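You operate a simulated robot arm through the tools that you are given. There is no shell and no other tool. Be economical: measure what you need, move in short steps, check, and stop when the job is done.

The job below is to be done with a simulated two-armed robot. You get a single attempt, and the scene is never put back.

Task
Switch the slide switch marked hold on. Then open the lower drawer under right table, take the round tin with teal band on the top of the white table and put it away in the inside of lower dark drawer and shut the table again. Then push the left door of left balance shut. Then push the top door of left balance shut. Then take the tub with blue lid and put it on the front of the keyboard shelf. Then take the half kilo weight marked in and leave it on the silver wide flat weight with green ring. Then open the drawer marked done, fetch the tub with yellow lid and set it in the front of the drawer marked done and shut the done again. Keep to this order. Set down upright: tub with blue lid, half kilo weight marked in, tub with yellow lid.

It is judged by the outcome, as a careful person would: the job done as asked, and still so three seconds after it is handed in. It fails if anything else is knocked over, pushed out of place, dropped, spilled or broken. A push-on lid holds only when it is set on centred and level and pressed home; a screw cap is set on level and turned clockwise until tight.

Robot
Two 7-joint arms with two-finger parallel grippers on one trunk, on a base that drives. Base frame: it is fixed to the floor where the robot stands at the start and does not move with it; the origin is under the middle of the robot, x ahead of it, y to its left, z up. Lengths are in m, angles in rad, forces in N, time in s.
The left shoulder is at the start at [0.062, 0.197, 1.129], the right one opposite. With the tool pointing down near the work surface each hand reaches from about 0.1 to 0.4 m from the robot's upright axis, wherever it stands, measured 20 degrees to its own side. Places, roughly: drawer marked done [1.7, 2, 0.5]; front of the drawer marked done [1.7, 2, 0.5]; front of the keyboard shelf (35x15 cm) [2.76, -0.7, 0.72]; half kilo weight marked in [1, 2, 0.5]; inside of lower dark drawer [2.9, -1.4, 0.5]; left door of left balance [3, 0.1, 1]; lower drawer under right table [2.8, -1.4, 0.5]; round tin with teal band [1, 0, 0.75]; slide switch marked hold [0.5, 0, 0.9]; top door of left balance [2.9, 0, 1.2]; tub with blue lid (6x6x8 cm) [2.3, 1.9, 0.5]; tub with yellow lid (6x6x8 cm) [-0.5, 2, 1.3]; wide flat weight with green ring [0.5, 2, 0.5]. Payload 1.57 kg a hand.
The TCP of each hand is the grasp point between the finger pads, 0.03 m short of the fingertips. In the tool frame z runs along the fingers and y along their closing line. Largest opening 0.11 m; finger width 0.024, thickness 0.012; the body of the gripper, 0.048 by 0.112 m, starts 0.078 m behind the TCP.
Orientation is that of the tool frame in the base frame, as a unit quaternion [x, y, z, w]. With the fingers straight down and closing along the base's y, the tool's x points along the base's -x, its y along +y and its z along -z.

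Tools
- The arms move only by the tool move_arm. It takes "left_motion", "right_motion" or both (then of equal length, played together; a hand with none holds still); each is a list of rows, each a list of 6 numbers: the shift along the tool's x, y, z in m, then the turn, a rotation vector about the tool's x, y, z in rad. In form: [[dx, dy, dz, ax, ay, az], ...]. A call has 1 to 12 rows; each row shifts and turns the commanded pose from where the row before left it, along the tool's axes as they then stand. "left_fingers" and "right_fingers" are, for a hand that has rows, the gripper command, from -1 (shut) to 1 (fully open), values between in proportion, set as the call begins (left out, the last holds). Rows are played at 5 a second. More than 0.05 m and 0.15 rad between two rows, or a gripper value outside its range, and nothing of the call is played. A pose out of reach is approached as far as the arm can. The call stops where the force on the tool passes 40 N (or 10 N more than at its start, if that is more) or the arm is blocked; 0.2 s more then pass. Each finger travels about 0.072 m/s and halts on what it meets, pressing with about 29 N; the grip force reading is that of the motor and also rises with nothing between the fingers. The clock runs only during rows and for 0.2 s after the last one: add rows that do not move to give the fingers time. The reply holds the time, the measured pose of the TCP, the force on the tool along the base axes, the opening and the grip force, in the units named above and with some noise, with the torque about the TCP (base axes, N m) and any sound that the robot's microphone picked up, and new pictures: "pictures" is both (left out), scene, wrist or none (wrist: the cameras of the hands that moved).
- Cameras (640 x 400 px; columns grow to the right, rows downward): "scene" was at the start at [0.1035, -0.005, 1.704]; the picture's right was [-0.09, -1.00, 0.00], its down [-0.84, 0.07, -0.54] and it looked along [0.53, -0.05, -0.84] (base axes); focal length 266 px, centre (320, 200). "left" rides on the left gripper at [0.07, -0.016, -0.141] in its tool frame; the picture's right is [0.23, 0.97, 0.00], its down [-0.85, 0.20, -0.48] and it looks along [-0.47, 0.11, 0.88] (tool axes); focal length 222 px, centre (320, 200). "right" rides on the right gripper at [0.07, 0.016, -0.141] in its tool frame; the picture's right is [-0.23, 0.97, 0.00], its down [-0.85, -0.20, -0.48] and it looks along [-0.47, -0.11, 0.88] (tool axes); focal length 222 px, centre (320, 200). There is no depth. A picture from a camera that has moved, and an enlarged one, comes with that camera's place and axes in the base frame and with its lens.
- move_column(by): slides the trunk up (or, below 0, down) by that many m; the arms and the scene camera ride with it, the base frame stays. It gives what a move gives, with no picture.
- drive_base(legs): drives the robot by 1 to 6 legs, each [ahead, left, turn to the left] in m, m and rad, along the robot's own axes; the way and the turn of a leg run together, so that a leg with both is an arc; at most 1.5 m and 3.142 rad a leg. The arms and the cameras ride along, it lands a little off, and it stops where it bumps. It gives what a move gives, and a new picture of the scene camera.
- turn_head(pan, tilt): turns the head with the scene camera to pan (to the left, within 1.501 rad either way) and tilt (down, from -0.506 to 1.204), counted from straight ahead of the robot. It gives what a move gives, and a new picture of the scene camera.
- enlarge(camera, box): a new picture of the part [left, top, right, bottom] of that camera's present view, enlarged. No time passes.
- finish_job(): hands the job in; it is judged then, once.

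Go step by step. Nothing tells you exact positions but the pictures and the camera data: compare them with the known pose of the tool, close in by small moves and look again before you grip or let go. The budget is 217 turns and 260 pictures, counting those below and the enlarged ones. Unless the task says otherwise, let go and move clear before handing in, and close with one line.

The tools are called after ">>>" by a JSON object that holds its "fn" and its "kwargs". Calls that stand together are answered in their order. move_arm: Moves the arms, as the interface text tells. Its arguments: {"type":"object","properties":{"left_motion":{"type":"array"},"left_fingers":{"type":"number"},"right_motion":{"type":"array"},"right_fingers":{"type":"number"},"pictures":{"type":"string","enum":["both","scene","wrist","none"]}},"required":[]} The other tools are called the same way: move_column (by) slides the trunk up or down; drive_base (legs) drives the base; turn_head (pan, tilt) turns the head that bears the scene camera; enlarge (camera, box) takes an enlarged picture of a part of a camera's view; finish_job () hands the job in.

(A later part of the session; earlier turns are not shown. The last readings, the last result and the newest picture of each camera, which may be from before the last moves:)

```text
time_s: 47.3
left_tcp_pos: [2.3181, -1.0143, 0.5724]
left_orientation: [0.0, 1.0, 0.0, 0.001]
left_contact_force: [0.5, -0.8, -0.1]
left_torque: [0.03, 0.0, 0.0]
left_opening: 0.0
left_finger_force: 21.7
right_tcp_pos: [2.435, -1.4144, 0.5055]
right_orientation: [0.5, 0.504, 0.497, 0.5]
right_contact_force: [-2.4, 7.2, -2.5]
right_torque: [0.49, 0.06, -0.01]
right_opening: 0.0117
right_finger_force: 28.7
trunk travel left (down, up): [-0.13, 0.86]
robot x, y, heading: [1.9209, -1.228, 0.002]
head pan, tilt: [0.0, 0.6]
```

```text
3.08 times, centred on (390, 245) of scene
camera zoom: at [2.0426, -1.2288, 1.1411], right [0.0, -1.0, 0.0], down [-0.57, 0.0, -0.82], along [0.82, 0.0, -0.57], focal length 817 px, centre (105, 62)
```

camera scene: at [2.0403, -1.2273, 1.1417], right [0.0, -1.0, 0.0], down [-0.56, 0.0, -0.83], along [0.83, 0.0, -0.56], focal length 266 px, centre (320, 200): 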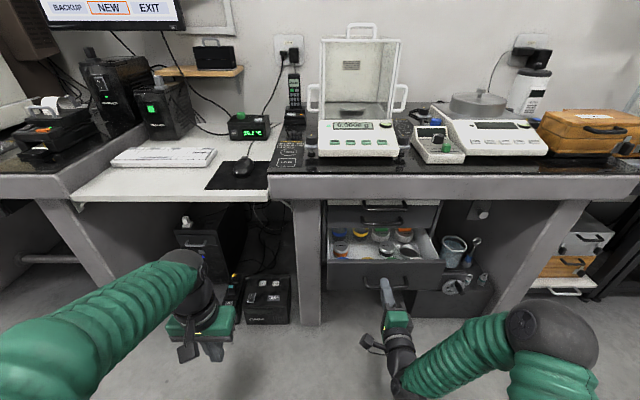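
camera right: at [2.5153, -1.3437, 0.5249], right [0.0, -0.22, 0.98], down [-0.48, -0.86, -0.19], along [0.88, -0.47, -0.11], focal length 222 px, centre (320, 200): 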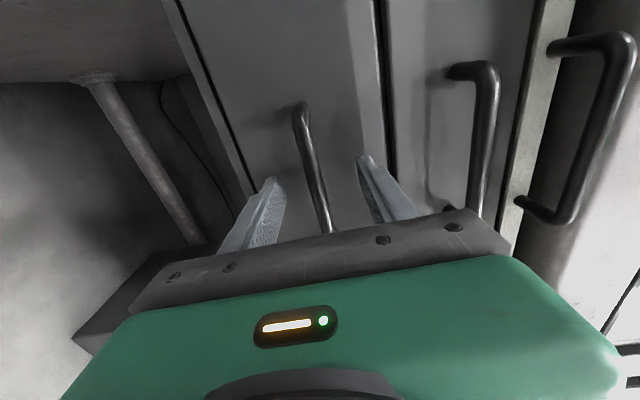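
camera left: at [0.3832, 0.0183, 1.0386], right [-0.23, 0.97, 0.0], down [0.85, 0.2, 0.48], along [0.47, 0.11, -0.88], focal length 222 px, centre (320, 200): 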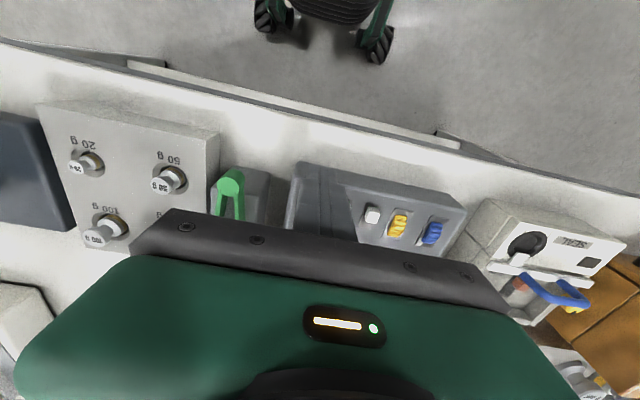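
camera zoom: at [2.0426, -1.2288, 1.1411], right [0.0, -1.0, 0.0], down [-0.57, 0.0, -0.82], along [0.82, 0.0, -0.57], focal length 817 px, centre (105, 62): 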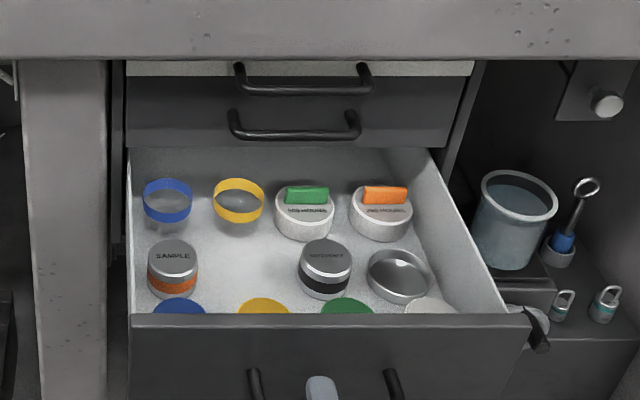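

>>> {"fn": "move_arm", "kwargs": {"right_motion": [[0, 0, -0.03, 0, 0, 0], [0, 0, -0.03, 0, 0, 0], [0, 0, -0.03, 0, 0, 0], [0, 0, 0, 0, 0, 0]], "pictures": "none"}}

>>> {"fn": "enlarge", "kwargs": {"camera": "scene", "box": [300, 180, 480, 310]}}

```text
time_s: 47.7
left_tcp_pos: [2.3179, -1.0154, 0.5728]
left_orientation: [0.0, 1.0, 0.0, 0.002]
left_contact_force: [-0.4, 0.0, 1.0]
left_torque: [0.0, 0.03, 0.0]
left_opening: 0.0
left_finger_force: 21.3
right_tcp_pos: [2.4301, -1.4134, 0.5066]
right_orientation: [0.492, 0.492, 0.504, 0.512]
right_contact_force: [1.7, 0.9, 16.2]
right_torque: [0.54, -0.27, -0.27]
right_opening: 0.012
right_finger_force: 28.8
right hand out of reach, approached as far as the arm can: row 1, 2
trunk travel left (down, up): [-0.13, 0.86]
robot x, y, heading: [1.9221, -1.2308, 0.0]
head pan, tilt: [0.0, 0.6]
stopped in row 2 (right hand): the force on the tool passed its limit at 50 N (the readings are from after the stop); the commanded pose is now the measured one
```

```text
3.08 times, centred on (390, 245) of scene
camera zoom: at [2.0415, -1.2291, 1.1417], right [0.0, -1.0, 0.0], down [-0.57, 0.0, -0.82], along [0.82, 0.0, -0.57], focal length 817 px, centre (105, 62)
```

zoom: 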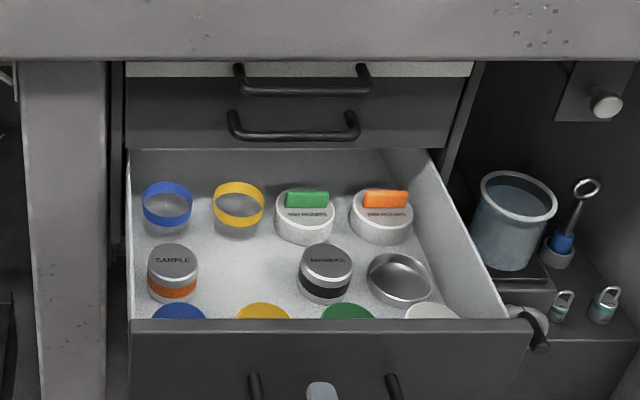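

>>> {"fn": "drive_base", "kwargs": {"legs": [[-0.12, 0, 0]]}}

>>> {"fn": "enlarge", "kwargs": {"camera": "scene", "box": [300, 170, 480, 310]}}

```text
time_s: 48.9
left_tcp_pos: [2.1957, -1.0137, 0.5725]
left_orientation: [0.0, 1.0, 0.0, 0.001]
left_contact_force: [-0.4, -0.7, -0.5]
left_torque: [-0.03, 0.0, -0.02]
left_opening: 0.0
left_finger_force: 21.4
right_tcp_pos: [2.3077, -1.4144, 0.5022]
right_orientation: [0.494, 0.494, 0.502, 0.509]
right_contact_force: [0.2, 0.2, 0.2]
right_torque: [-0.01, 0.02, 0.04]
right_opening: 0.0
right_finger_force: 21.3
trunk travel left (down, up): [-0.13, 0.86]
robot x, y, heading: [1.8011, -1.2333, -0.006]
head pan, tilt: [0.0, 0.6]
camera scene: at [1.9207, -1.2295, 1.1413], right [0.0, -1.0, 0.0], down [-0.57, 0.0, -0.82], along [0.82, 0.0, -0.57], focal length 266 px, centre (320, 200)
```

scene: 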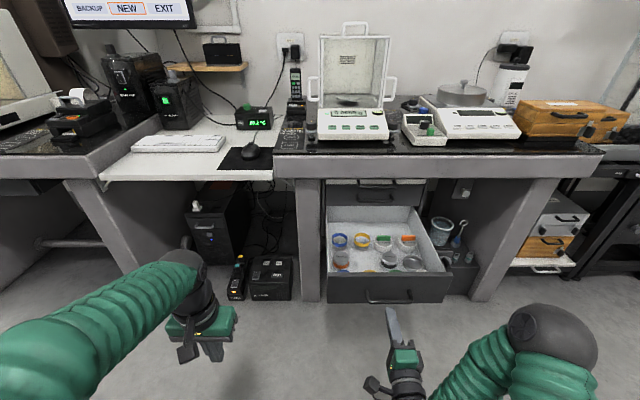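

```text
2.86 times, centred on (390, 240) of scene
camera zoom: at [1.9207, -1.2295, 1.1413], right [0.0, -1.0, 0.0], down [-0.57, 0.0, -0.82], along [0.82, 0.0, -0.57], focal length 759 px, centre (120, 86)
```

zoom: 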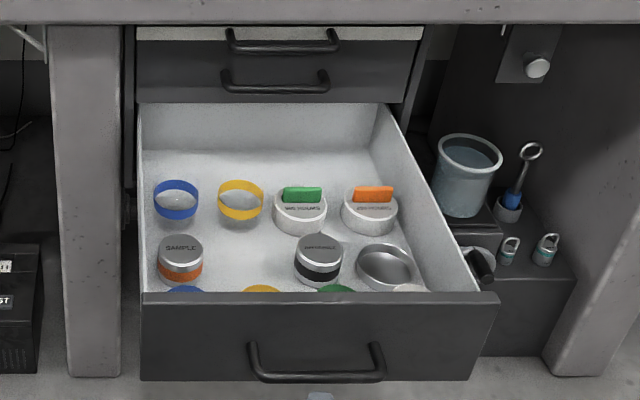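

The drawer hit its stop and the fingers slipped off; it stands fully open with a free spot in its middle. I back off, re-orient the right hand to a 45° forward-down pose and raise the trunk.

>>> {"fn": "drive_base", "kwargs": {"legs": [[-0.15, 0, 0]]}}

>>> {"fn": "move_column", "kwargs": {"by": 0.4}}

>>> {"fn": "move_arm", "kwargs": {"right_motion": [[0, 0, 0.03, 0, 0, 0], [0, 0, 0, 0, 0, -0.145], [0, 0, 0, 0, 0, -0.145], [0, 0, 0, 0, 0, -0.145], [0, 0, 0, 0, 0, -0.145], [0, 0, 0, 0, 0, -0.145], [0, 0, 0, 0, 0, -0.145], [0, 0, 0, 0, 0, -0.145], [0, 0, 0, 0, 0, -0.145], [0, 0, 0, 0, 0, -0.145], [0, 0, 0, 0, 0, -0.145], [0, 0, 0, 0, 0, -0.12]], "right_fingers": 1, "pictures": "none"}}

>>> {"fn": "move_arm", "kwargs": {"right_motion": [[0, 0, -0.01, 0, 0.131, 0], [0, 0, -0.01, 0, 0.131, 0], [0, 0, -0.01, 0, 0.131, 0], [0, 0, 0, 0, 0.131, 0], [0, 0, 0, 0, 0.131, 0], [0, 0, 0, 0, 0.131, 0]], "pictures": "scene"}}

```text
time_s: 50.3
left_tcp_pos: [2.0494, -1.0137, 0.5727]
left_orientation: [-0.001, 1.0, 0.0, 0.003]
left_contact_force: [0.5, -0.5, -0.4]
left_torque: [0.02, 0.01, 0.0]
left_opening: 0.0001
left_finger_force: 21.8
right_tcp_pos: [2.1628, -1.4137, 0.5032]
right_orientation: [0.494, 0.495, 0.503, 0.509]
right_contact_force: [0.0, 0.3, 0.5]
right_torque: [0.01, -0.02, -0.01]
right_opening: 0.0002
right_finger_force: 21.1
trunk travel left (down, up): [-0.13, 0.86]
robot x, y, heading: [1.6541, -1.2318, -0.002]
head pan, tilt: [0.0, 0.6]
camera scene: at [1.7753, -1.2293, 1.1414], right [0.0, -1.0, 0.0], down [-0.57, 0.0, -0.82], along [0.82, 0.0, -0.57], focal length 266 px, centre (320, 200)
```

scene: 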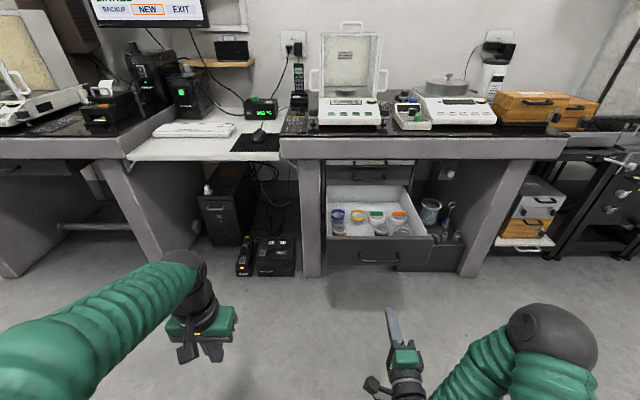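

```text
time_s: 54.1
left_tcp_pos: [2.0498, -1.0143, 0.9725]
left_orientation: [-0.001, 1.0, 0.0, 0.002]
left_contact_force: [-0.6, 0.7, 0.2]
left_torque: [-0.01, 0.02, -0.01]
left_opening: 0.0001
left_finger_force: 20.9
right_tcp_pos: [2.1622, -1.4139, 0.9027]
right_orientation: [0.493, 0.495, 0.503, 0.509]
right_contact_force: [-0.1, -0.2, -0.1]
right_torque: [-0.03, 0.0, 0.03]
right_opening: 0.0002
right_finger_force: 21.5
trunk travel left (down, up): [-0.53, 0.46]
robot x, y, heading: [1.6543, -1.2296, 0.001]
head pan, tilt: [0.0, 0.6]
```

```text
time_s: 56.7
left_tcp_pos: [2.0497, -1.0133, 0.9718]
left_orientation: [-0.001, 1.0, -0.001, 0.001]
left_contact_force: [-0.1, 0.0, 0.3]
left_torque: [0.0, 0.01, 0.01]
left_opening: 0.0
left_finger_force: 21.5
right_tcp_pos: [2.1911, -1.4126, 0.9034]
right_orientation: [-0.001, 0.699, -0.006, 0.715]
right_contact_force: [0.6, -0.2, -0.8]
right_torque: [0.02, -0.02, -0.01]
right_opening: 0.1101
right_finger_force: 0.1
trunk travel left (down, up): [-0.53, 0.46]
robot x, y, heading: [1.6583, -1.2327, 0.002]
head pan, tilt: [0.0, 0.6]
```

```text
time_s: 58.1
left_tcp_pos: [2.0508, -1.014, 0.9729]
left_orientation: [-0.001, 1.0, 0.0, 0.002]
left_contact_force: [0.2, 0.6, 0.2]
left_torque: [-0.02, -0.01, -0.01]
left_opening: 0.0
left_finger_force: 21.0
right_tcp_pos: [2.1835, -1.4106, 0.9024]
right_orientation: [0.001, 0.92, -0.004, 0.392]
right_contact_force: [-0.8, -0.1, 0.0]
right_torque: [-0.01, 0.0, 0.03]
right_opening: 0.11
right_finger_force: 0.0
right hand out of reach, approached as far as the arm can: row 2, 3
trunk travel left (down, up): [-0.53, 0.46]
robot x, y, heading: [1.6541, -1.2318, -0.001]
head pan, tilt: [0.0, 0.6]
camera scene: at [1.7758, -1.2287, 1.5413], right [0.0, -1.0, 0.0], down [-0.57, 0.0, -0.82], along [0.82, 0.0, -0.57], focal length 266 px, centre (320, 200)
```

scene: 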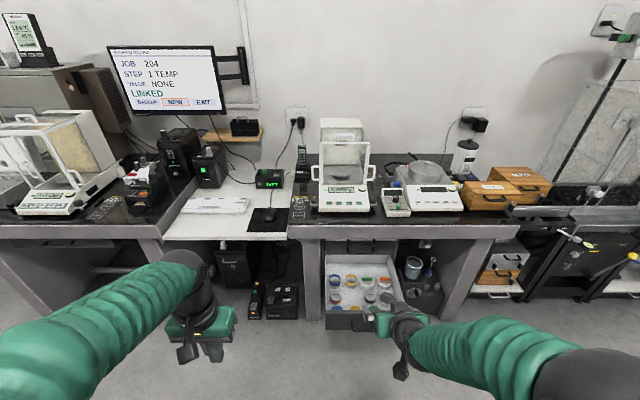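

>>> {"fn": "enlarge", "kwargs": {"camera": "scene", "box": [300, 240, 430, 340]}}

>>> {"fn": "move_column", "kwargs": {"by": 0.2}}

>>> {"fn": "drive_base", "kwargs": {"legs": [[0.18, 1.12, 0], [0, 0, 3.1416]]}}

```text
4.00 times, centred on (365, 290) of scene
camera zoom: at [1.7758, -1.2287, 1.5413], right [0.0, -1.0, 0.0], down [-0.57, 0.0, -0.82], along [0.82, 0.0, -0.57], focal length 1063 px, centre (140, -160)
```

zoom: 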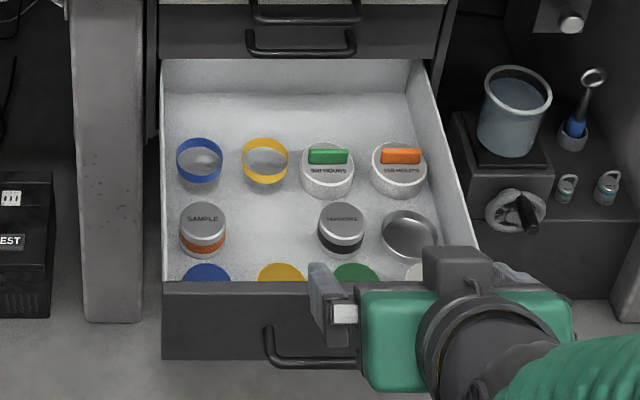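

```text
time_s: 60.3
left_tcp_pos: [2.0493, -1.0132, 1.172]
left_orientation: [-0.001, 1.0, 0.0, 0.002]
left_contact_force: [-1.2, -0.3, 0.1]
left_torque: [0.0, 0.01, 0.02]
left_opening: 0.0002
left_finger_force: 21.2
right_tcp_pos: [2.1845, -1.4111, 1.1012]
right_orientation: [0.001, 0.92, -0.005, 0.392]
right_contact_force: [0.3, -0.6, 0.1]
right_torque: [-0.02, 0.03, 0.0]
right_opening: 0.1099
right_finger_force: 0.0
trunk travel left (down, up): [-0.73, 0.26]
robot x, y, heading: [1.6544, -1.227, -0.001]
head pan, tilt: [0.0, 0.6]
```

```text
refused: 3.1416 is not a number from -3.14159 to 3.14159
```

>>> {"fn": "drive_base", "kwargs": {"legs": [[0.18, 1.12, 0], [0, 0, 3.141]]}}

```text
time_s: 73.7
left_tcp_pos: [1.4495, -0.2927, 1.1716]
left_orientation: [1.0, 0.011, -0.002, 0.0]
left_contact_force: [-0.2, -0.5, -0.6]
left_torque: [-0.01, -0.01, 0.02]
left_opening: 0.0
left_finger_force: 21.4
right_tcp_pos: [1.3049, 0.1022, 1.1016]
right_orientation: [0.92, 0.01, -0.392, 0.0]
right_contact_force: [0.3, 0.5, 0.3]
right_torque: [0.0, 0.0, 0.0]
right_opening: 0.1102
right_finger_force: 0.0
trunk travel left (down, up): [-0.73, 0.26]
robot x, y, heading: [1.8399, -0.0705, -3.125]
head pan, tilt: [0.0, 0.6]
camera scene: at [1.7183, -0.0697, 1.7413], right [-0.02, 1.0, 0.0], down [0.57, 0.01, -0.82], along [-0.82, -0.02, -0.57], focal length 266 px, centre (320, 200)
```

scene: 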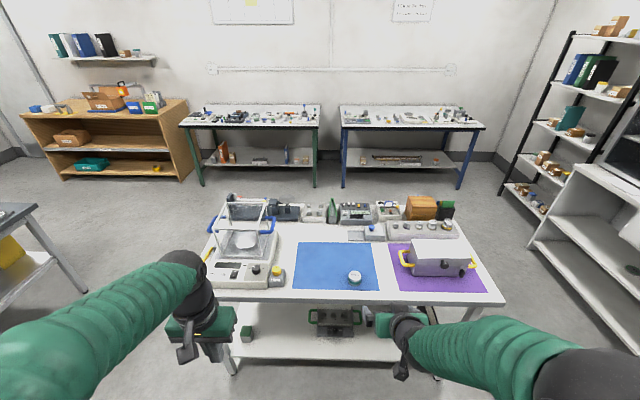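

Tin with teal band triangulates to about [0.98, 0.058, 0.837]. I drive closer to the far edge of the white table.

>>> {"fn": "drive_base", "kwargs": {"legs": [[0.32, 0.045, -0.016]]}}

>>> {"fn": "turn_head", "kwargs": {"pan": 0, "tilt": 0.95}}

>>> {"fn": "enlarge", "kwargs": {"camera": "right", "box": [160, 0, 480, 200]}}

```text
time_s: 75.8
left_tcp_pos: [1.1284, -0.3359, 1.1732]
left_orientation: [1.0, 0.004, -0.003, 0.001]
left_contact_force: [0.4, -0.1, 0.2]
left_torque: [0.0, -0.06, 0.0]
left_opening: 0.0
left_finger_force: 21.6
right_tcp_pos: [0.9906, 0.0597, 1.1024]
right_orientation: [0.919, 0.002, -0.394, -0.003]
right_contact_force: [-0.1, 0.4, -0.1]
right_torque: [-0.03, -0.05, -0.03]
right_opening: 0.1098
right_finger_force: 0.0
trunk travel left (down, up): [-0.73, 0.26]
robot x, y, heading: [1.5189, -0.1179, -3.132]
head pan, tilt: [0.0, 0.6]
camera scene: at [1.4026, -0.1168, 1.7416], right [-0.01, 1.0, 0.0], down [0.56, 0.0, -0.83], along [-0.83, -0.01, -0.56], focal length 266 px, centre (320, 200)
```

scene: 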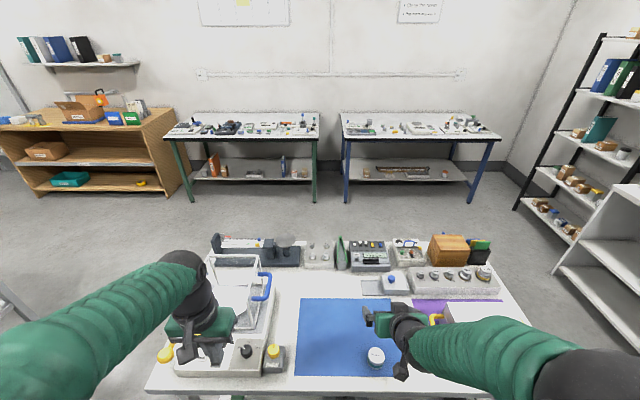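

```text
time_s: 76.6
left_tcp_pos: [1.1254, -0.3373, 1.1735]
left_orientation: [1.0, 0.004, -0.002, 0.0]
left_contact_force: [0.0, -1.3, 0.0]
left_torque: [0.03, -0.03, 0.0]
left_opening: 0.0001
left_finger_force: 21.8
right_tcp_pos: [0.9892, 0.0588, 1.1017]
right_orientation: [0.92, 0.002, -0.392, -0.003]
right_contact_force: [0.0, 0.8, -0.7]
right_torque: [-0.01, -0.02, -0.01]
right_opening: 0.1101
right_finger_force: 0.0
trunk travel left (down, up): [-0.73, 0.26]
robot x, y, heading: [1.5203, -0.1185, -3.13]
head pan, tilt: [0.0, 0.949]
camera scene: at [1.4136, -0.1182, 1.7129], right [-0.01, 1.0, 0.0], down [0.81, 0.01, -0.58], along [-0.58, -0.01, -0.81], focal length 266 px, centre (320, 200)
```

scene: 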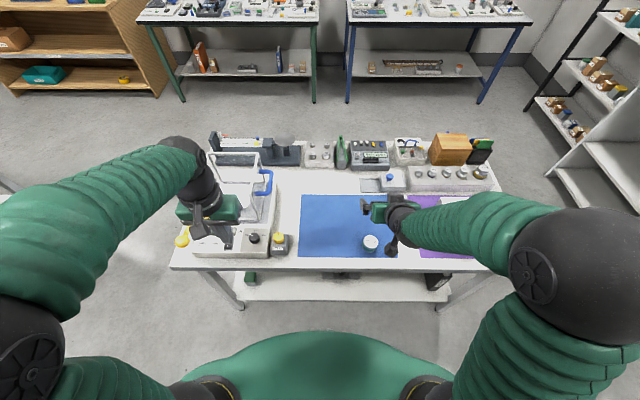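

```text
2.00 times, centred on (320, 100) of right
camera zoom: at [1.1393, 0.0424, 1.1489], right [-0.15, -0.98, 0.16], down [-0.25, 0.19, 0.95], along [-0.96, 0.11, -0.27], focal length 444 px, centre (320, 400)
```

zoom: 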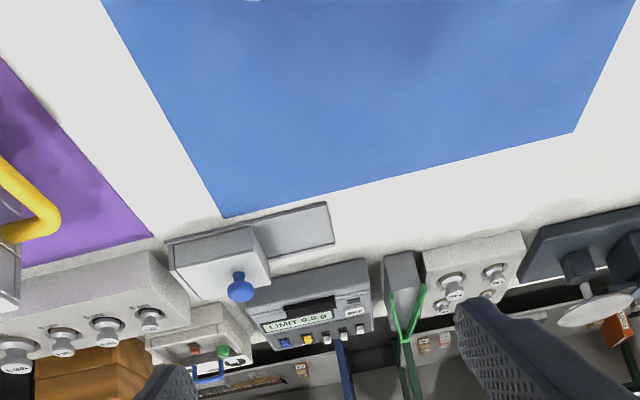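

>>> {"fn": "enlarge", "kwargs": {"camera": "scene", "box": [340, 220, 400, 260]}}

```text
10.00 times, centred on (370, 240) of scene
camera zoom: at [1.4136, -0.1182, 1.7129], right [-0.01, 1.0, 0.0], down [0.81, 0.01, -0.58], along [-0.58, -0.01, -0.81], focal length 2656 px, centre (-180, -200)
```

zoom: 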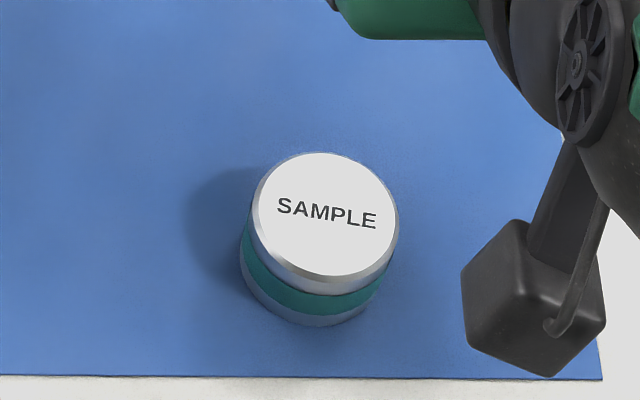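

Tin: centre about [0.981, 0.056], top 0.86, diameter 0.053. I reduce the tilt to 20° and descend part way over it.

>>> {"fn": "move_arm", "kwargs": {"right_motion": [[0, 0, 0, 0, 0.1135, 0], [0, 0, 0, 0, 0.1135, 0], [0, 0, 0, 0, 0.1135, 0], [0, 0, 0, 0, 0.1135, 0], [0.0145, 0, 0.04, 0, 0, 0], [0.0145, 0, 0.04, 0, 0, 0], [0.0145, 0, 0.04, 0, 0, 0], [0.0145, 0, 0.04, 0, 0, 0], [0, 0, 0, 0, 0, 0]], "pictures": "both"}}

>>> {"fn": "enlarge", "kwargs": {"camera": "scene", "box": [330, 200, 420, 260]}}

```text
time_s: 78.6
left_tcp_pos: [1.1269, -0.3379, 1.1732]
left_orientation: [1.0, 0.005, -0.003, 0.0]
left_contact_force: [-0.2, -0.6, 0.4]
left_torque: [-0.03, -0.02, -0.02]
left_opening: 0.0
left_finger_force: 20.9
right_tcp_pos: [0.9887, 0.0592, 0.9335]
right_orientation: [0.985, 0.002, -0.175, -0.003]
right_contact_force: [0.6, 0.0, -0.2]
right_torque: [0.0, -0.04, -0.03]
right_opening: 0.11
right_finger_force: 0.1
trunk travel left (down, up): [-0.73, 0.26]
robot x, y, heading: [1.5224, -0.1188, -3.133]
head pan, tilt: [0.0, 0.949]
camera scene: at [1.4144, -0.1186, 1.7129], right [-0.01, 1.0, 0.0], down [0.81, 0.01, -0.58], along [-0.58, -0.01, -0.81], focal length 266 px, centre (320, 200)
camera right: at [1.1029, 0.0424, 1.0418], right [-0.21, -0.97, 0.07], down [-0.64, 0.19, 0.75], along [-0.74, 0.11, -0.66], focal length 222 px, centre (320, 200)
```

scene: 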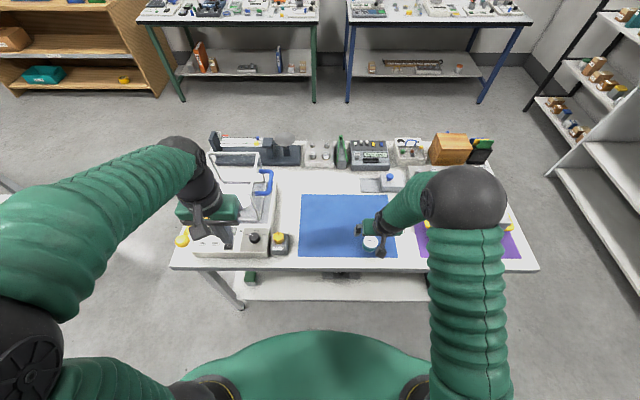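
right: 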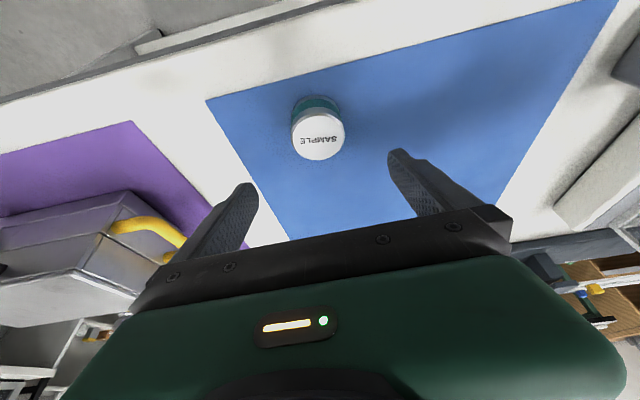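

```text
6.67 times, centred on (375, 230) of scene
camera zoom: at [1.4144, -0.1186, 1.7129], right [-0.01, 1.0, 0.0], down [0.81, 0.01, -0.58], along [-0.58, -0.01, -0.81], focal length 1771 px, centre (-47, 0)
```

zoom: 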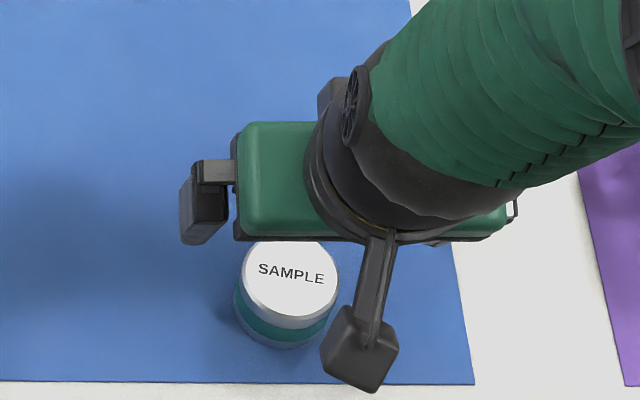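

>>> {"fn": "move_arm", "kwargs": {"right_motion": [[0.0133, 0.0035, 0.036, 0, 0, 0], [0.007, 0, 0.02, 0, 0, 0], [0.005, 0, 0.014, 0, 0, 0], [0, 0, 0, 0, 0, 0]], "pictures": "wrist"}}

```text
time_s: 79.6
left_tcp_pos: [1.1256, -0.3381, 1.1737]
left_orientation: [1.0, 0.004, -0.003, 0.0]
left_contact_force: [-0.7, -0.3, 0.0]
left_torque: [-0.01, 0.01, 0.0]
left_opening: 0.0
left_finger_force: 21.0
right_tcp_pos: [0.9881, 0.0577, 0.858]
right_orientation: [0.984, 0.001, -0.176, -0.003]
right_contact_force: [-0.2, 0.0, 0.2]
right_torque: [-0.04, -0.02, -0.03]
right_opening: 0.1098
right_finger_force: 0.0
trunk travel left (down, up): [-0.73, 0.26]
robot x, y, heading: [1.5218, -0.1158, -3.132]
head pan, tilt: [0.0, 0.949]
camera right: at [1.1021, 0.0404, 0.9654], right [-0.21, -0.97, 0.07], down [-0.64, 0.19, 0.75], along [-0.74, 0.11, -0.66], focal length 222 px, centre (320, 200)
```

right: 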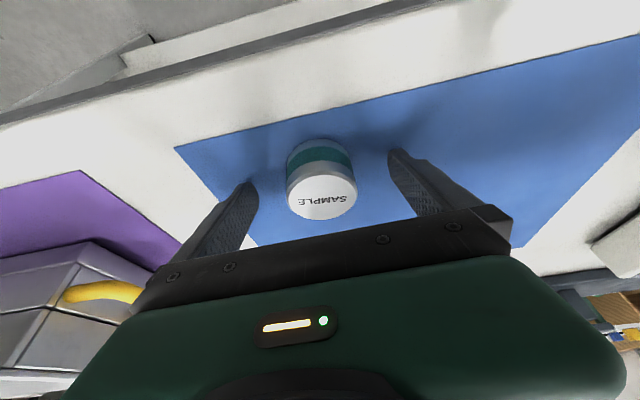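

>>> {"fn": "move_arm", "kwargs": {"right_motion": [[0, 0, 0, 0, 0, 0], [0, 0, 0, 0, 0, 0], [0, 0, 0, 0, 0, 0], [0, 0, 0, 0, 0, 0], [0, 0, 0, 0, 0, 0]], "right_fingers": -1, "pictures": "wrist"}}

```text
time_s: 80.8
left_tcp_pos: [1.1268, -0.3393, 1.1727]
left_orientation: [1.0, 0.005, -0.003, 0.0]
left_contact_force: [-0.8, -0.2, 0.2]
left_torque: [0.01, 0.0, 0.02]
left_opening: 0.0
left_finger_force: 21.7
right_tcp_pos: [0.9876, 0.0578, 0.8581]
right_orientation: [0.984, 0.002, -0.176, -0.003]
right_contact_force: [-0.3, -0.9, 1.2]
right_torque: [-0.06, -0.02, 0.03]
right_opening: 0.0499
right_finger_force: 29.1
trunk travel left (down, up): [-0.73, 0.26]
robot x, y, heading: [1.5201, -0.1179, -3.133]
head pan, tilt: [0.0, 0.949]
camera right: at [1.1025, 0.0405, 0.9659], right [-0.21, -0.97, 0.07], down [-0.64, 0.19, 0.75], along [-0.74, 0.11, -0.66], focal length 222 px, centre (320, 200)
```

right: 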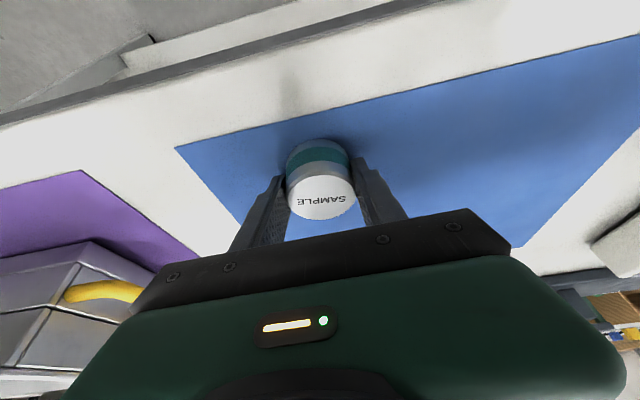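

>>> {"fn": "move_arm", "kwargs": {"right_motion": [[-0.014, 0, -0.0376, 0, 0, 0], [-0.014, 0, -0.0376, 0, 0, 0], [-0.014, 0, -0.0376, 0, 0, 0], [-0.014, 0, -0.0376, 0, 0, 0], [-0.014, 0, -0.0376, 0, 0, 0], [0, 0, 0, 0, 0, 0]], "pictures": "wrist"}}

>>> {"fn": "drive_base", "kwargs": {"legs": [[-0.34, 0, 0], [0, 0, 3.141]]}}

```text
time_s: 82.2
left_tcp_pos: [1.1256, -0.3366, 1.1739]
left_orientation: [1.0, 0.005, -0.003, 0.0]
left_contact_force: [-0.1, -0.1, 0.5]
left_torque: [0.01, -0.06, -0.01]
left_opening: 0.0
left_finger_force: 21.4
right_tcp_pos: [0.9872, 0.0568, 1.0602]
right_orientation: [0.984, 0.002, -0.176, -0.002]
right_contact_force: [1.3, -0.3, -0.4]
right_torque: [0.01, -0.01, 0.01]
right_opening: 0.0001
right_finger_force: 21.1
trunk travel left (down, up): [-0.73, 0.26]
robot x, y, heading: [1.5193, -0.1167, -3.133]
head pan, tilt: [0.0, 0.949]
camera right: at [1.1022, 0.0394, 1.1684], right [-0.21, -0.97, 0.07], down [-0.64, 0.19, 0.75], along [-0.74, 0.11, -0.66], focal length 222 px, centre (320, 200)
```

right: 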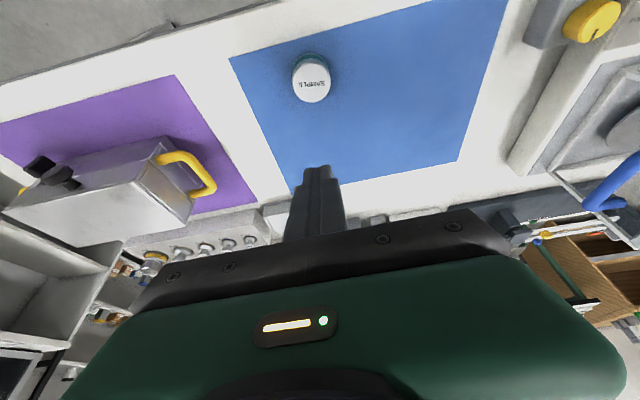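

```text
time_s: 91.7
left_tcp_pos: [2.2612, 0.0868, 1.1743]
left_orientation: [0.016, 1.0, 0.0, 0.003]
left_contact_force: [-0.6, 0.3, -0.6]
left_torque: [-0.02, -0.04, -0.04]
left_opening: 0.0
left_finger_force: 21.2
right_tcp_pos: [2.3818, -0.313, 1.0595]
right_orientation: [0.018, 0.984, -0.006, 0.177]
right_contact_force: [0.3, 0.7, -0.1]
right_torque: [0.02, 0.02, 0.01]
right_opening: 0.0
right_finger_force: 21.2
trunk travel left (down, up): [-0.73, 0.26]
robot x, y, heading: [1.8543, -0.1108, -0.034]
head pan, tilt: [0.0, 0.949]
camera scene: at [1.9648, -0.1183, 1.7129], right [-0.03, -1.0, 0.0], down [-0.81, 0.03, -0.58], along [0.58, -0.02, -0.81], focal length 266 px, centre (320, 200)
```

scene: 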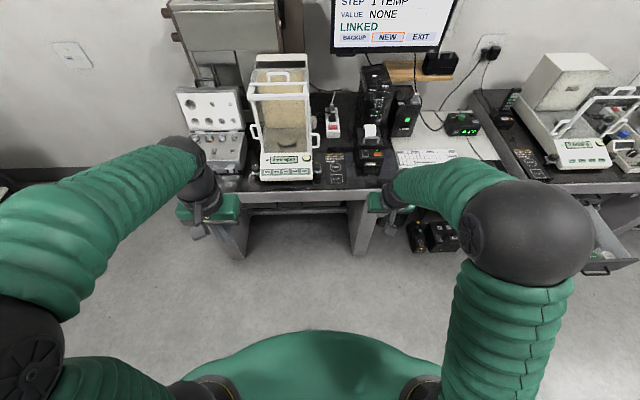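

The tin slipped out on lifting and still stands on the mat. I turn back for another, deeper and slower grip.

>>> {"fn": "drive_base", "kwargs": {"legs": [[0, 0, -3.107], [0.335, 0.0, 0]]}}

>>> {"fn": "enlarge", "kwargs": {"camera": "scene", "box": [330, 200, 420, 260]}}

>>> {"fn": "enlarge", "kwargs": {"camera": "right", "box": [220, 0, 420, 160]}}

```text
time_s: 101.2
left_tcp_pos: [1.1218, -0.3247, 1.1737]
left_orientation: [1.0, -0.005, -0.003, 0.001]
left_contact_force: [-0.9, -0.3, -0.3]
left_torque: [0.01, 0.0, -0.02]
left_opening: 0.0
left_finger_force: 21.3
right_tcp_pos: [0.9908, 0.0729, 1.0612]
right_orientation: [0.984, -0.009, -0.178, -0.006]
right_contact_force: [0.1, -0.2, -0.1]
right_torque: [-0.02, 0.01, -0.01]
right_opening: 0.0001
right_finger_force: 21.4
trunk travel left (down, up): [-0.73, 0.26]
robot x, y, heading: [1.5151, -0.1159, 3.13]
head pan, tilt: [0.0, 0.949]
camera scene: at [1.4143, -0.1109, 1.7132], right [0.01, 1.0, 0.0], down [0.81, -0.01, -0.58], along [-0.58, 0.01, -0.81], focal length 266 px, centre (320, 200)
```

scene: 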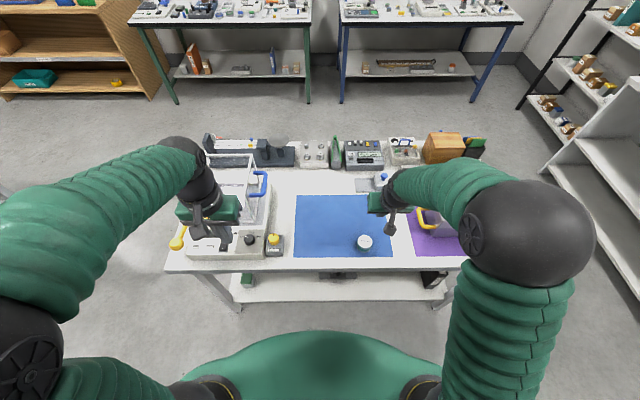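

```text
6.67 times, centred on (375, 230) of scene
camera zoom: at [1.4143, -0.1109, 1.7132], right [0.01, 1.0, 0.0], down [0.81, -0.01, -0.58], along [-0.58, 0.01, -0.81], focal length 1771 px, centre (-47, 0)
```

zoom: 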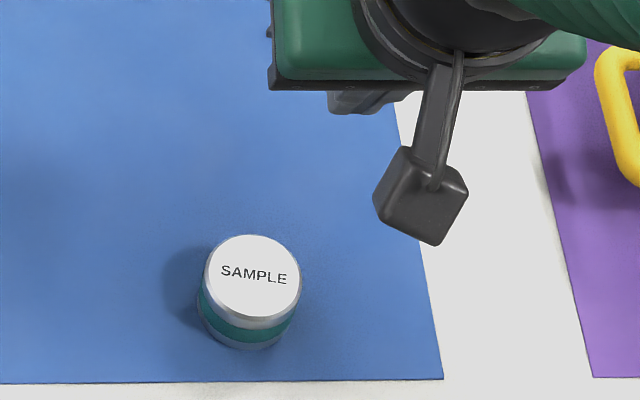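

```text
2.50 times, centred on (320, 80) of right
camera zoom: at [1.1057, 0.0537, 1.1696], right [-0.23, -0.97, 0.07], down [-0.63, 0.21, 0.75], along [-0.74, 0.13, -0.66], focal length 555 px, centre (320, 500)
```

zoom: 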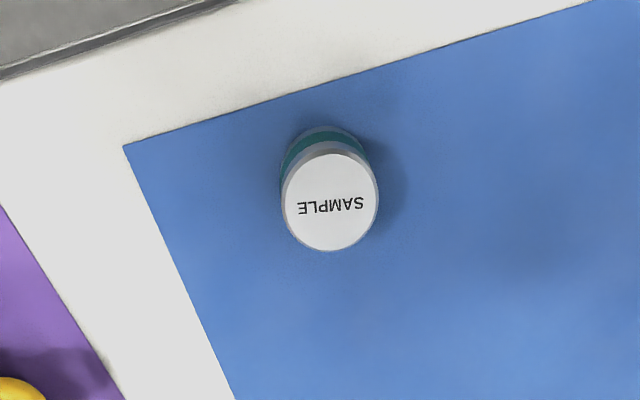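

>>> {"fn": "move_arm", "kwargs": {"right_motion": [[0.0137, 0.018, 0.0376, 0, 0, 0], [0.0137, 0, 0.0376, 0, 0, 0], [0.0137, 0, 0.0376, 0, 0, 0], [0.0137, 0, 0.0376, 0, 0, 0], [0.0068, 0, 0.0188, 0, 0, 0], [0.0034, 0, 0.0094, 0, 0, 0], [0.0034, 0, 0.0094, 0, 0, 0], [0, 0, 0, 0, 0, 0]], "right_fingers": 0.6, "pictures": "wrist"}}

>>> {"fn": "enlarge", "kwargs": {"camera": "scene", "box": [330, 200, 420, 260]}}

```text
time_s: 103.0
left_tcp_pos: [1.1207, -0.324, 1.1736]
left_orientation: [1.0, -0.005, -0.003, 0.0]
left_contact_force: [-0.4, -0.5, -0.4]
left_torque: [0.01, 0.01, 0.01]
left_opening: 0.0
left_finger_force: 21.4
right_tcp_pos: [0.9879, 0.0568, 0.8613]
right_orientation: [0.984, -0.009, -0.177, -0.004]
right_contact_force: [0.2, 0.0, -0.6]
right_torque: [-0.02, 0.0, -0.04]
right_opening: 0.0882
right_finger_force: 0.1
trunk travel left (down, up): [-0.73, 0.26]
robot x, y, heading: [1.5158, -0.1115, 3.132]
head pan, tilt: [0.0, 0.949]
camera right: at [1.1025, 0.0372, 0.969], right [-0.23, -0.97, 0.07], down [-0.63, 0.21, 0.75], along [-0.74, 0.13, -0.66], focal length 222 px, centre (320, 200)
```

right: 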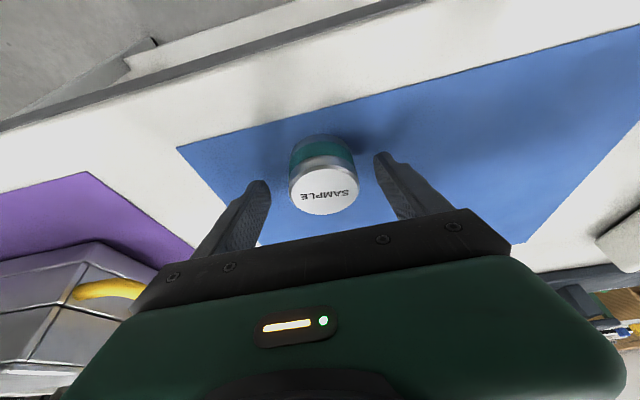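

```text
6.67 times, centred on (375, 230) of scene
camera zoom: at [1.4105, -0.1108, 1.7129], right [0.01, 1.0, 0.0], down [0.81, -0.01, -0.58], along [-0.58, 0.01, -0.81], focal length 1771 px, centre (-47, 0)
```

zoom: 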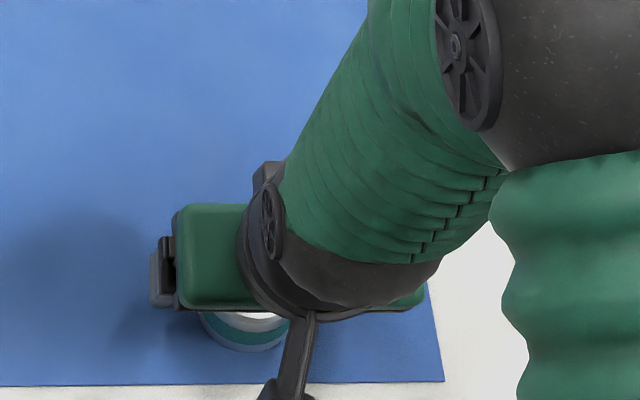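

>>> {"fn": "move_arm", "kwargs": {"right_motion": [[0.0062, 0, 0.0052, 0, 0, 0], [0, 0, 0, 0, 0, 0]], "pictures": "none"}}

>>> {"fn": "move_arm", "kwargs": {"right_motion": [[0, 0, 0, 0, 0, 0], [0, 0, 0, 0, 0, 0], [0, 0, 0, 0, 0, 0], [0, 0, 0, 0, 0, 0], [0, 0, 0, 0, 0, 0], [-0.0017, 0, -0.0047, 0, 0, 0], [-0.0034, 0, -0.0094, 0, 0, 0], [-0.0034, 0, -0.0094, 0, 0, 0], [0, 0, 0, 0, 0, 0]], "right_fingers": -1, "pictures": "wrist"}}

```text
time_s: 103.7
left_tcp_pos: [1.1201, -0.3236, 1.1734]
left_orientation: [1.0, -0.005, -0.003, -0.001]
left_contact_force: [-0.4, 0.1, -0.4]
left_torque: [0.01, -0.02, 0.04]
left_opening: 0.0
left_finger_force: 22.0
right_tcp_pos: [0.9921, 0.0565, 0.8538]
right_orientation: [0.984, -0.009, -0.178, -0.005]
right_contact_force: [-0.3, -0.1, -0.6]
right_torque: [-0.02, -0.02, 0.02]
right_opening: 0.0879
right_finger_force: 0.1
trunk travel left (down, up): [-0.73, 0.26]
robot x, y, heading: [1.5174, -0.1131, 3.129]
head pan, tilt: [0.0, 0.949]
```

```text
time_s: 105.7
left_tcp_pos: [1.1198, -0.3246, 1.1738]
left_orientation: [1.0, -0.005, -0.003, 0.0]
left_contact_force: [0.2, -0.2, 1.4]
left_torque: [0.01, 0.02, -0.03]
left_opening: 0.0
left_finger_force: 21.5
right_tcp_pos: [0.9923, 0.0568, 0.8785]
right_orientation: [0.984, -0.008, -0.177, -0.004]
right_contact_force: [-0.5, 0.4, -0.6]
right_torque: [0.01, -0.03, 0.02]
right_opening: 0.0504
right_finger_force: 28.7
trunk travel left (down, up): [-0.73, 0.26]
robot x, y, heading: [1.5178, -0.1095, 3.133]
head pan, tilt: [0.0, 0.949]
camera right: at [1.1064, 0.0375, 0.9868], right [-0.23, -0.97, 0.07], down [-0.63, 0.21, 0.75], along [-0.74, 0.13, -0.66], focal length 222 px, centre (320, 200)
```

right: 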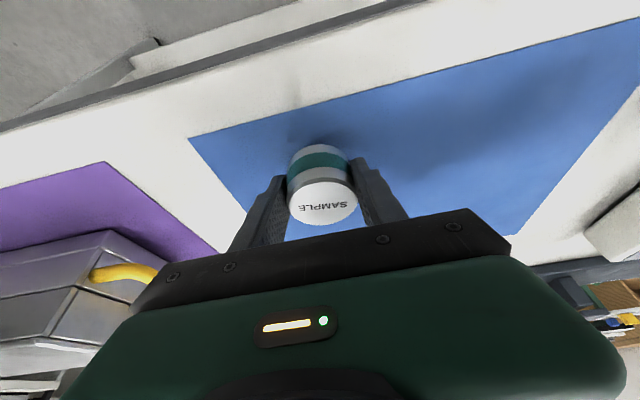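

The tin is held now. I lift it slowly further.

>>> {"fn": "move_arm", "kwargs": {"right_motion": [[-0.0051, 0, -0.014, 0, 0, 0], [-0.0068, 0, -0.0188, 0, 0, 0], [-0.0068, 0, -0.0188, 0, 0, 0], [-0.0068, 0, -0.0188, 0, 0, 0], [-0.0068, 0, -0.0188, 0, 0, 0], [-0.0068, 0, -0.0188, 0, 0, 0], [-0.0068, 0, -0.0188, 0, 0, 0], [-0.0068, 0, -0.0188, 0, 0, 0], [0, 0, 0, 0, 0, 0]], "pictures": "wrist"}}

```text
time_s: 107.7
left_tcp_pos: [1.1197, -0.323, 1.1726]
left_orientation: [1.0, -0.005, -0.002, 0.0]
left_contact_force: [0.0, -0.6, -0.2]
left_torque: [0.0, 0.01, -0.04]
left_opening: 0.0
left_finger_force: 22.0
right_tcp_pos: [0.9936, 0.0558, 1.0341]
right_orientation: [0.984, -0.009, -0.177, -0.005]
right_contact_force: [-0.3, -0.1, -0.4]
right_torque: [0.0, 0.0, 0.0]
right_opening: 0.0503
right_finger_force: 29.1
trunk travel left (down, up): [-0.73, 0.26]
robot x, y, heading: [1.5181, -0.1108, 3.131]
head pan, tilt: [0.0, 0.949]
camera right: at [1.1074, 0.0358, 1.1413], right [-0.23, -0.97, 0.07], down [-0.63, 0.21, 0.75], along [-0.74, 0.13, -0.66], focal length 222 px, centre (320, 200)
```

right: 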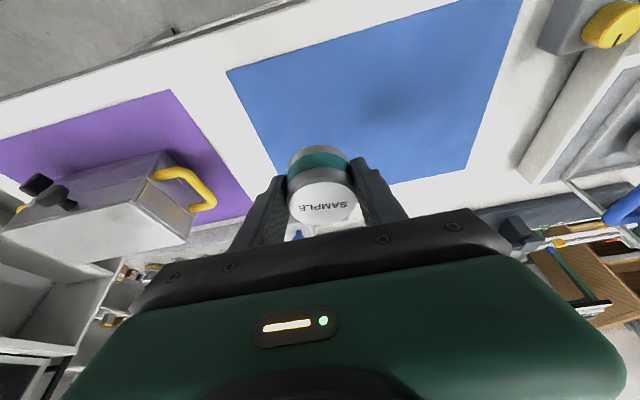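

>>> {"fn": "drive_base", "kwargs": {"legs": [[-0.335, 0, 0], [0, 0, -3.131], [0, -1.09, 0]]}}

>>> {"fn": "enlarge", "kwargs": {"camera": "scene", "box": [300, 160, 480, 300]}}

```text
time_s: 122.3
left_tcp_pos: [2.3058, -0.9663, 1.1726]
left_orientation: [-0.029, 1.0, -0.001, 0.003]
left_contact_force: [-0.5, 0.6, -0.3]
left_torque: [-0.06, 0.05, 0.02]
left_opening: 0.0002
left_finger_force: 21.4
right_tcp_pos: [2.4568, -1.3369, 1.0333]
right_orientation: [-0.026, 0.984, 0.0, 0.178]
right_contact_force: [0.5, -0.2, -1.1]
right_torque: [-0.04, -0.01, -0.01]
right_opening: 0.05
right_finger_force: 29.0
trunk travel left (down, up): [-0.73, 0.26]
robot x, y, heading: [1.9268, -1.2102, 0.064]
head pan, tilt: [0.0, 0.949]
camera scene: at [2.0313, -1.1972, 1.7129], right [0.06, -1.0, 0.0], down [-0.81, -0.05, -0.58], along [0.58, 0.03, -0.81], focal length 266 px, centre (320, 200)
```

scene: 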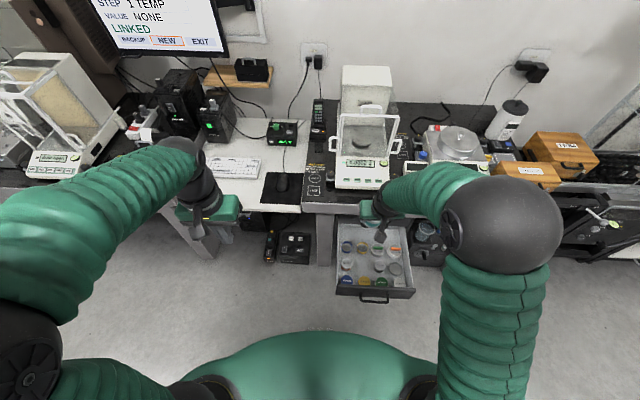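

```text
2.86 times, centred on (390, 230) of scene
camera zoom: at [2.0313, -1.1972, 1.7129], right [0.06, -1.0, 0.0], down [-0.81, -0.05, -0.58], along [0.58, 0.03, -0.81], focal length 759 px, centre (120, 114)
```

zoom: 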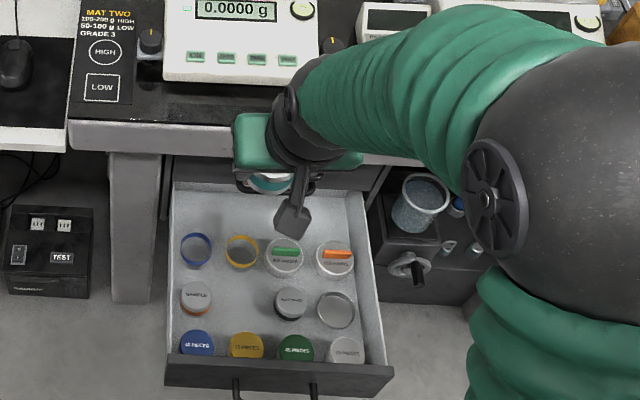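

The grid in the drawer has a free slot centred about [2.53, -1.381]. I correct the heading and position to bring the tin above it.

>>> {"fn": "drive_base", "kwargs": {"legs": [[0.05, -0.011, -0.064]]}}

>>> {"fn": "move_column", "kwargs": {"by": -0.36}}

```text
time_s: 123.2
left_tcp_pos: [2.3579, -0.9998, 1.1775]
left_orientation: [0.003, 1.0, -0.003, 0.008]
left_contact_force: [0.8, 0.0, 0.6]
left_torque: [-0.02, 0.0, 0.02]
left_opening: 0.0
left_finger_force: 21.7
right_tcp_pos: [2.4878, -1.3795, 1.0381]
right_orientation: [0.007, 0.983, -0.006, 0.182]
right_contact_force: [0.6, 0.0, -0.2]
right_torque: [-0.02, -0.04, -0.02]
right_opening: 0.0501
right_finger_force: 29.0
trunk travel left (down, up): [-0.73, 0.26]
robot x, y, heading: [1.9769, -1.2155, -0.005]
head pan, tilt: [0.0, 0.949]
camera scene: at [2.0664, -1.2126, 1.714], right [-0.01, -1.0, 0.0], down [-0.81, 0.0, -0.59], along [0.59, -0.01, -0.81], focal length 266 px, centre (320, 200)
```

scene: 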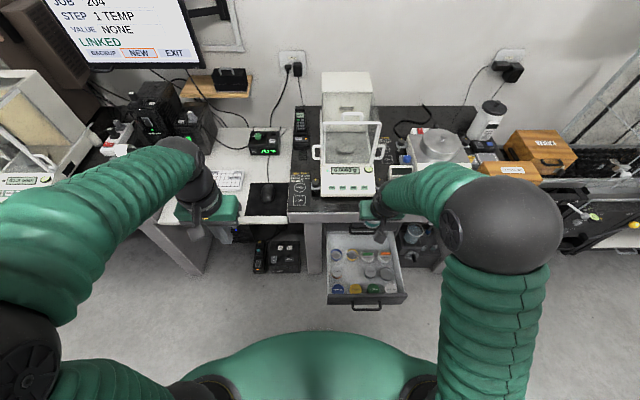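

```text
time_s: 126.7
left_tcp_pos: [2.3694, -1.0032, 0.8151]
left_orientation: [0.003, 1.0, 0.0, 0.004]
left_contact_force: [0.5, -0.5, -0.2]
left_torque: [0.01, 0.02, 0.02]
left_opening: 0.0
left_finger_force: 20.3
right_tcp_pos: [2.4954, -1.3809, 0.6743]
right_orientation: [0.005, 0.984, -0.005, 0.177]
right_contact_force: [1.0, -0.1, -1.1]
right_torque: [0.01, 0.02, 0.01]
right_opening: 0.0501
right_finger_force: 29.5
trunk travel left (down, up): [-0.37, 0.62]
robot x, y, heading: [1.976, -1.218, -0.007]
head pan, tilt: [0.0, 0.949]
```

>>> {"fn": "move_arm", "kwargs": {"right_motion": [[-0.026, 0, 0.018, 0, 0, 0], [0.012, 0, 0.032, 0, 0, 0], [0.012, 0, 0.032, 0, 0, 0], [0.012, 0, 0.032, 0, 0, 0], [0, 0, 0, 0, 0, 0]], "pictures": "wrist"}}

>>> {"fn": "enlarge", "kwargs": {"camera": "scene", "box": [290, 200, 450, 320]}}

```text
time_s: 127.9
left_tcp_pos: [2.3683, -1.0034, 0.8138]
left_orientation: [0.002, 1.0, 0.0, 0.005]
left_contact_force: [-0.3, 0.5, -0.6]
left_torque: [-0.02, -0.01, 0.01]
left_opening: 0.0001
left_finger_force: 21.5
right_tcp_pos: [2.5262, -1.3827, 0.5638]
right_orientation: [0.006, 0.984, -0.005, 0.177]
right_contact_force: [0.1, 0.1, -0.2]
right_torque: [0.0, 0.0, 0.03]
right_opening: 0.0501
right_finger_force: 28.6
trunk travel left (down, up): [-0.37, 0.62]
robot x, y, heading: [1.9746, -1.2196, -0.011]
head pan, tilt: [0.0, 0.949]
camera right: at [2.4115, -1.365, 0.672], right [0.23, 0.97, 0.07], down [0.63, -0.2, 0.75], along [0.74, -0.12, -0.66], focal length 222 px, centre (320, 200)
```

right: 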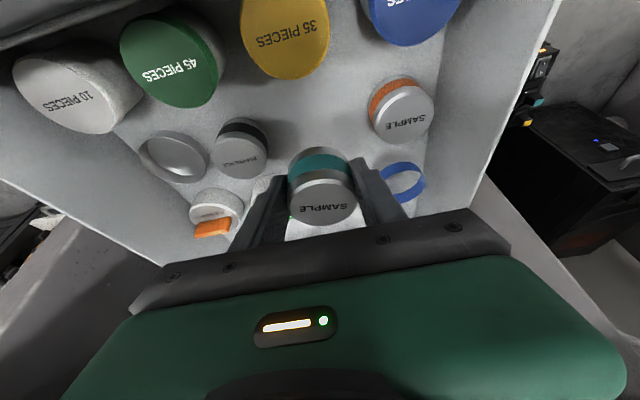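

```text
3.33 times, centred on (370, 260) of scene
camera zoom: at [2.0812, -1.2169, 1.3529], right [-0.01, -1.0, 0.0], down [-0.81, 0.01, -0.58], along [0.58, 0.0, -0.81], focal length 886 px, centre (153, 0)
```

zoom: 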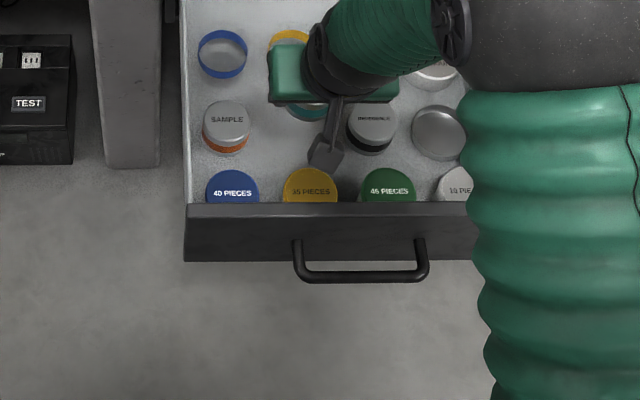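

>>> {"fn": "move_arm", "kwargs": {"right_motion": [[0.012, 0.004, 0.0186, 0, 0, 0], [0.0068, 0, 0.0188, 0, 0, 0], [0.0051, 0, 0.014, 0, 0, 0], [0, 0, 0, 0, 0, 0]], "pictures": "wrist"}}

```text
time_s: 128.9
left_tcp_pos: [2.3685, -1.0037, 0.815]
left_orientation: [0.002, 1.0, 0.0, 0.005]
left_contact_force: [0.3, -0.1, -0.2]
left_torque: [-0.01, 0.0, 0.0]
left_opening: 0.0
left_finger_force: 21.1
right_tcp_pos: [2.5221, -1.3784, 0.5057]
right_orientation: [0.005, 0.984, -0.005, 0.177]
right_contact_force: [-0.2, -0.1, -1.4]
right_torque: [0.0, 0.04, 0.01]
right_opening: 0.0501
right_finger_force: 28.6
trunk travel left (down, up): [-0.37, 0.62]
robot x, y, heading: [1.9738, -1.2204, -0.009]
head pan, tilt: [0.0, 0.949]
camera right: at [2.4074, -1.3607, 0.6144], right [0.23, 0.97, 0.07], down [0.63, -0.2, 0.75], along [0.74, -0.12, -0.66], focal length 222 px, centre (320, 200)
```

right: 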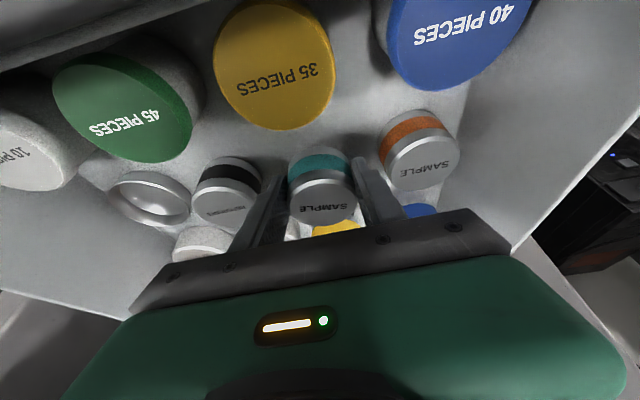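

>>> {"fn": "move_arm", "kwargs": {"right_motion": [[0.0017, 0, 0.0047, 0, 0, 0], [0.001, 0, 0.0028, 0, 0, 0], [0, 0, 0, 0, 0, 0]], "pictures": "none"}}

```text
time_s: 129.7
left_tcp_pos: [2.3674, -1.0014, 0.8138]
left_orientation: [0.002, 1.0, 0.0, 0.004]
left_contact_force: [-0.4, -0.3, 0.1]
left_torque: [0.01, 0.01, 0.01]
left_opening: 0.0
left_finger_force: 21.1
right_tcp_pos: [2.5211, -1.378, 0.5003]
right_orientation: [0.005, 0.984, -0.006, 0.177]
right_contact_force: [-0.5, -0.7, -1.0]
right_torque: [-0.02, -0.02, 0.02]
right_opening: 0.0501
right_finger_force: 29.5
trunk travel left (down, up): [-0.37, 0.62]
robot x, y, heading: [1.974, -1.2153, -0.012]
head pan, tilt: [0.0, 0.949]
```

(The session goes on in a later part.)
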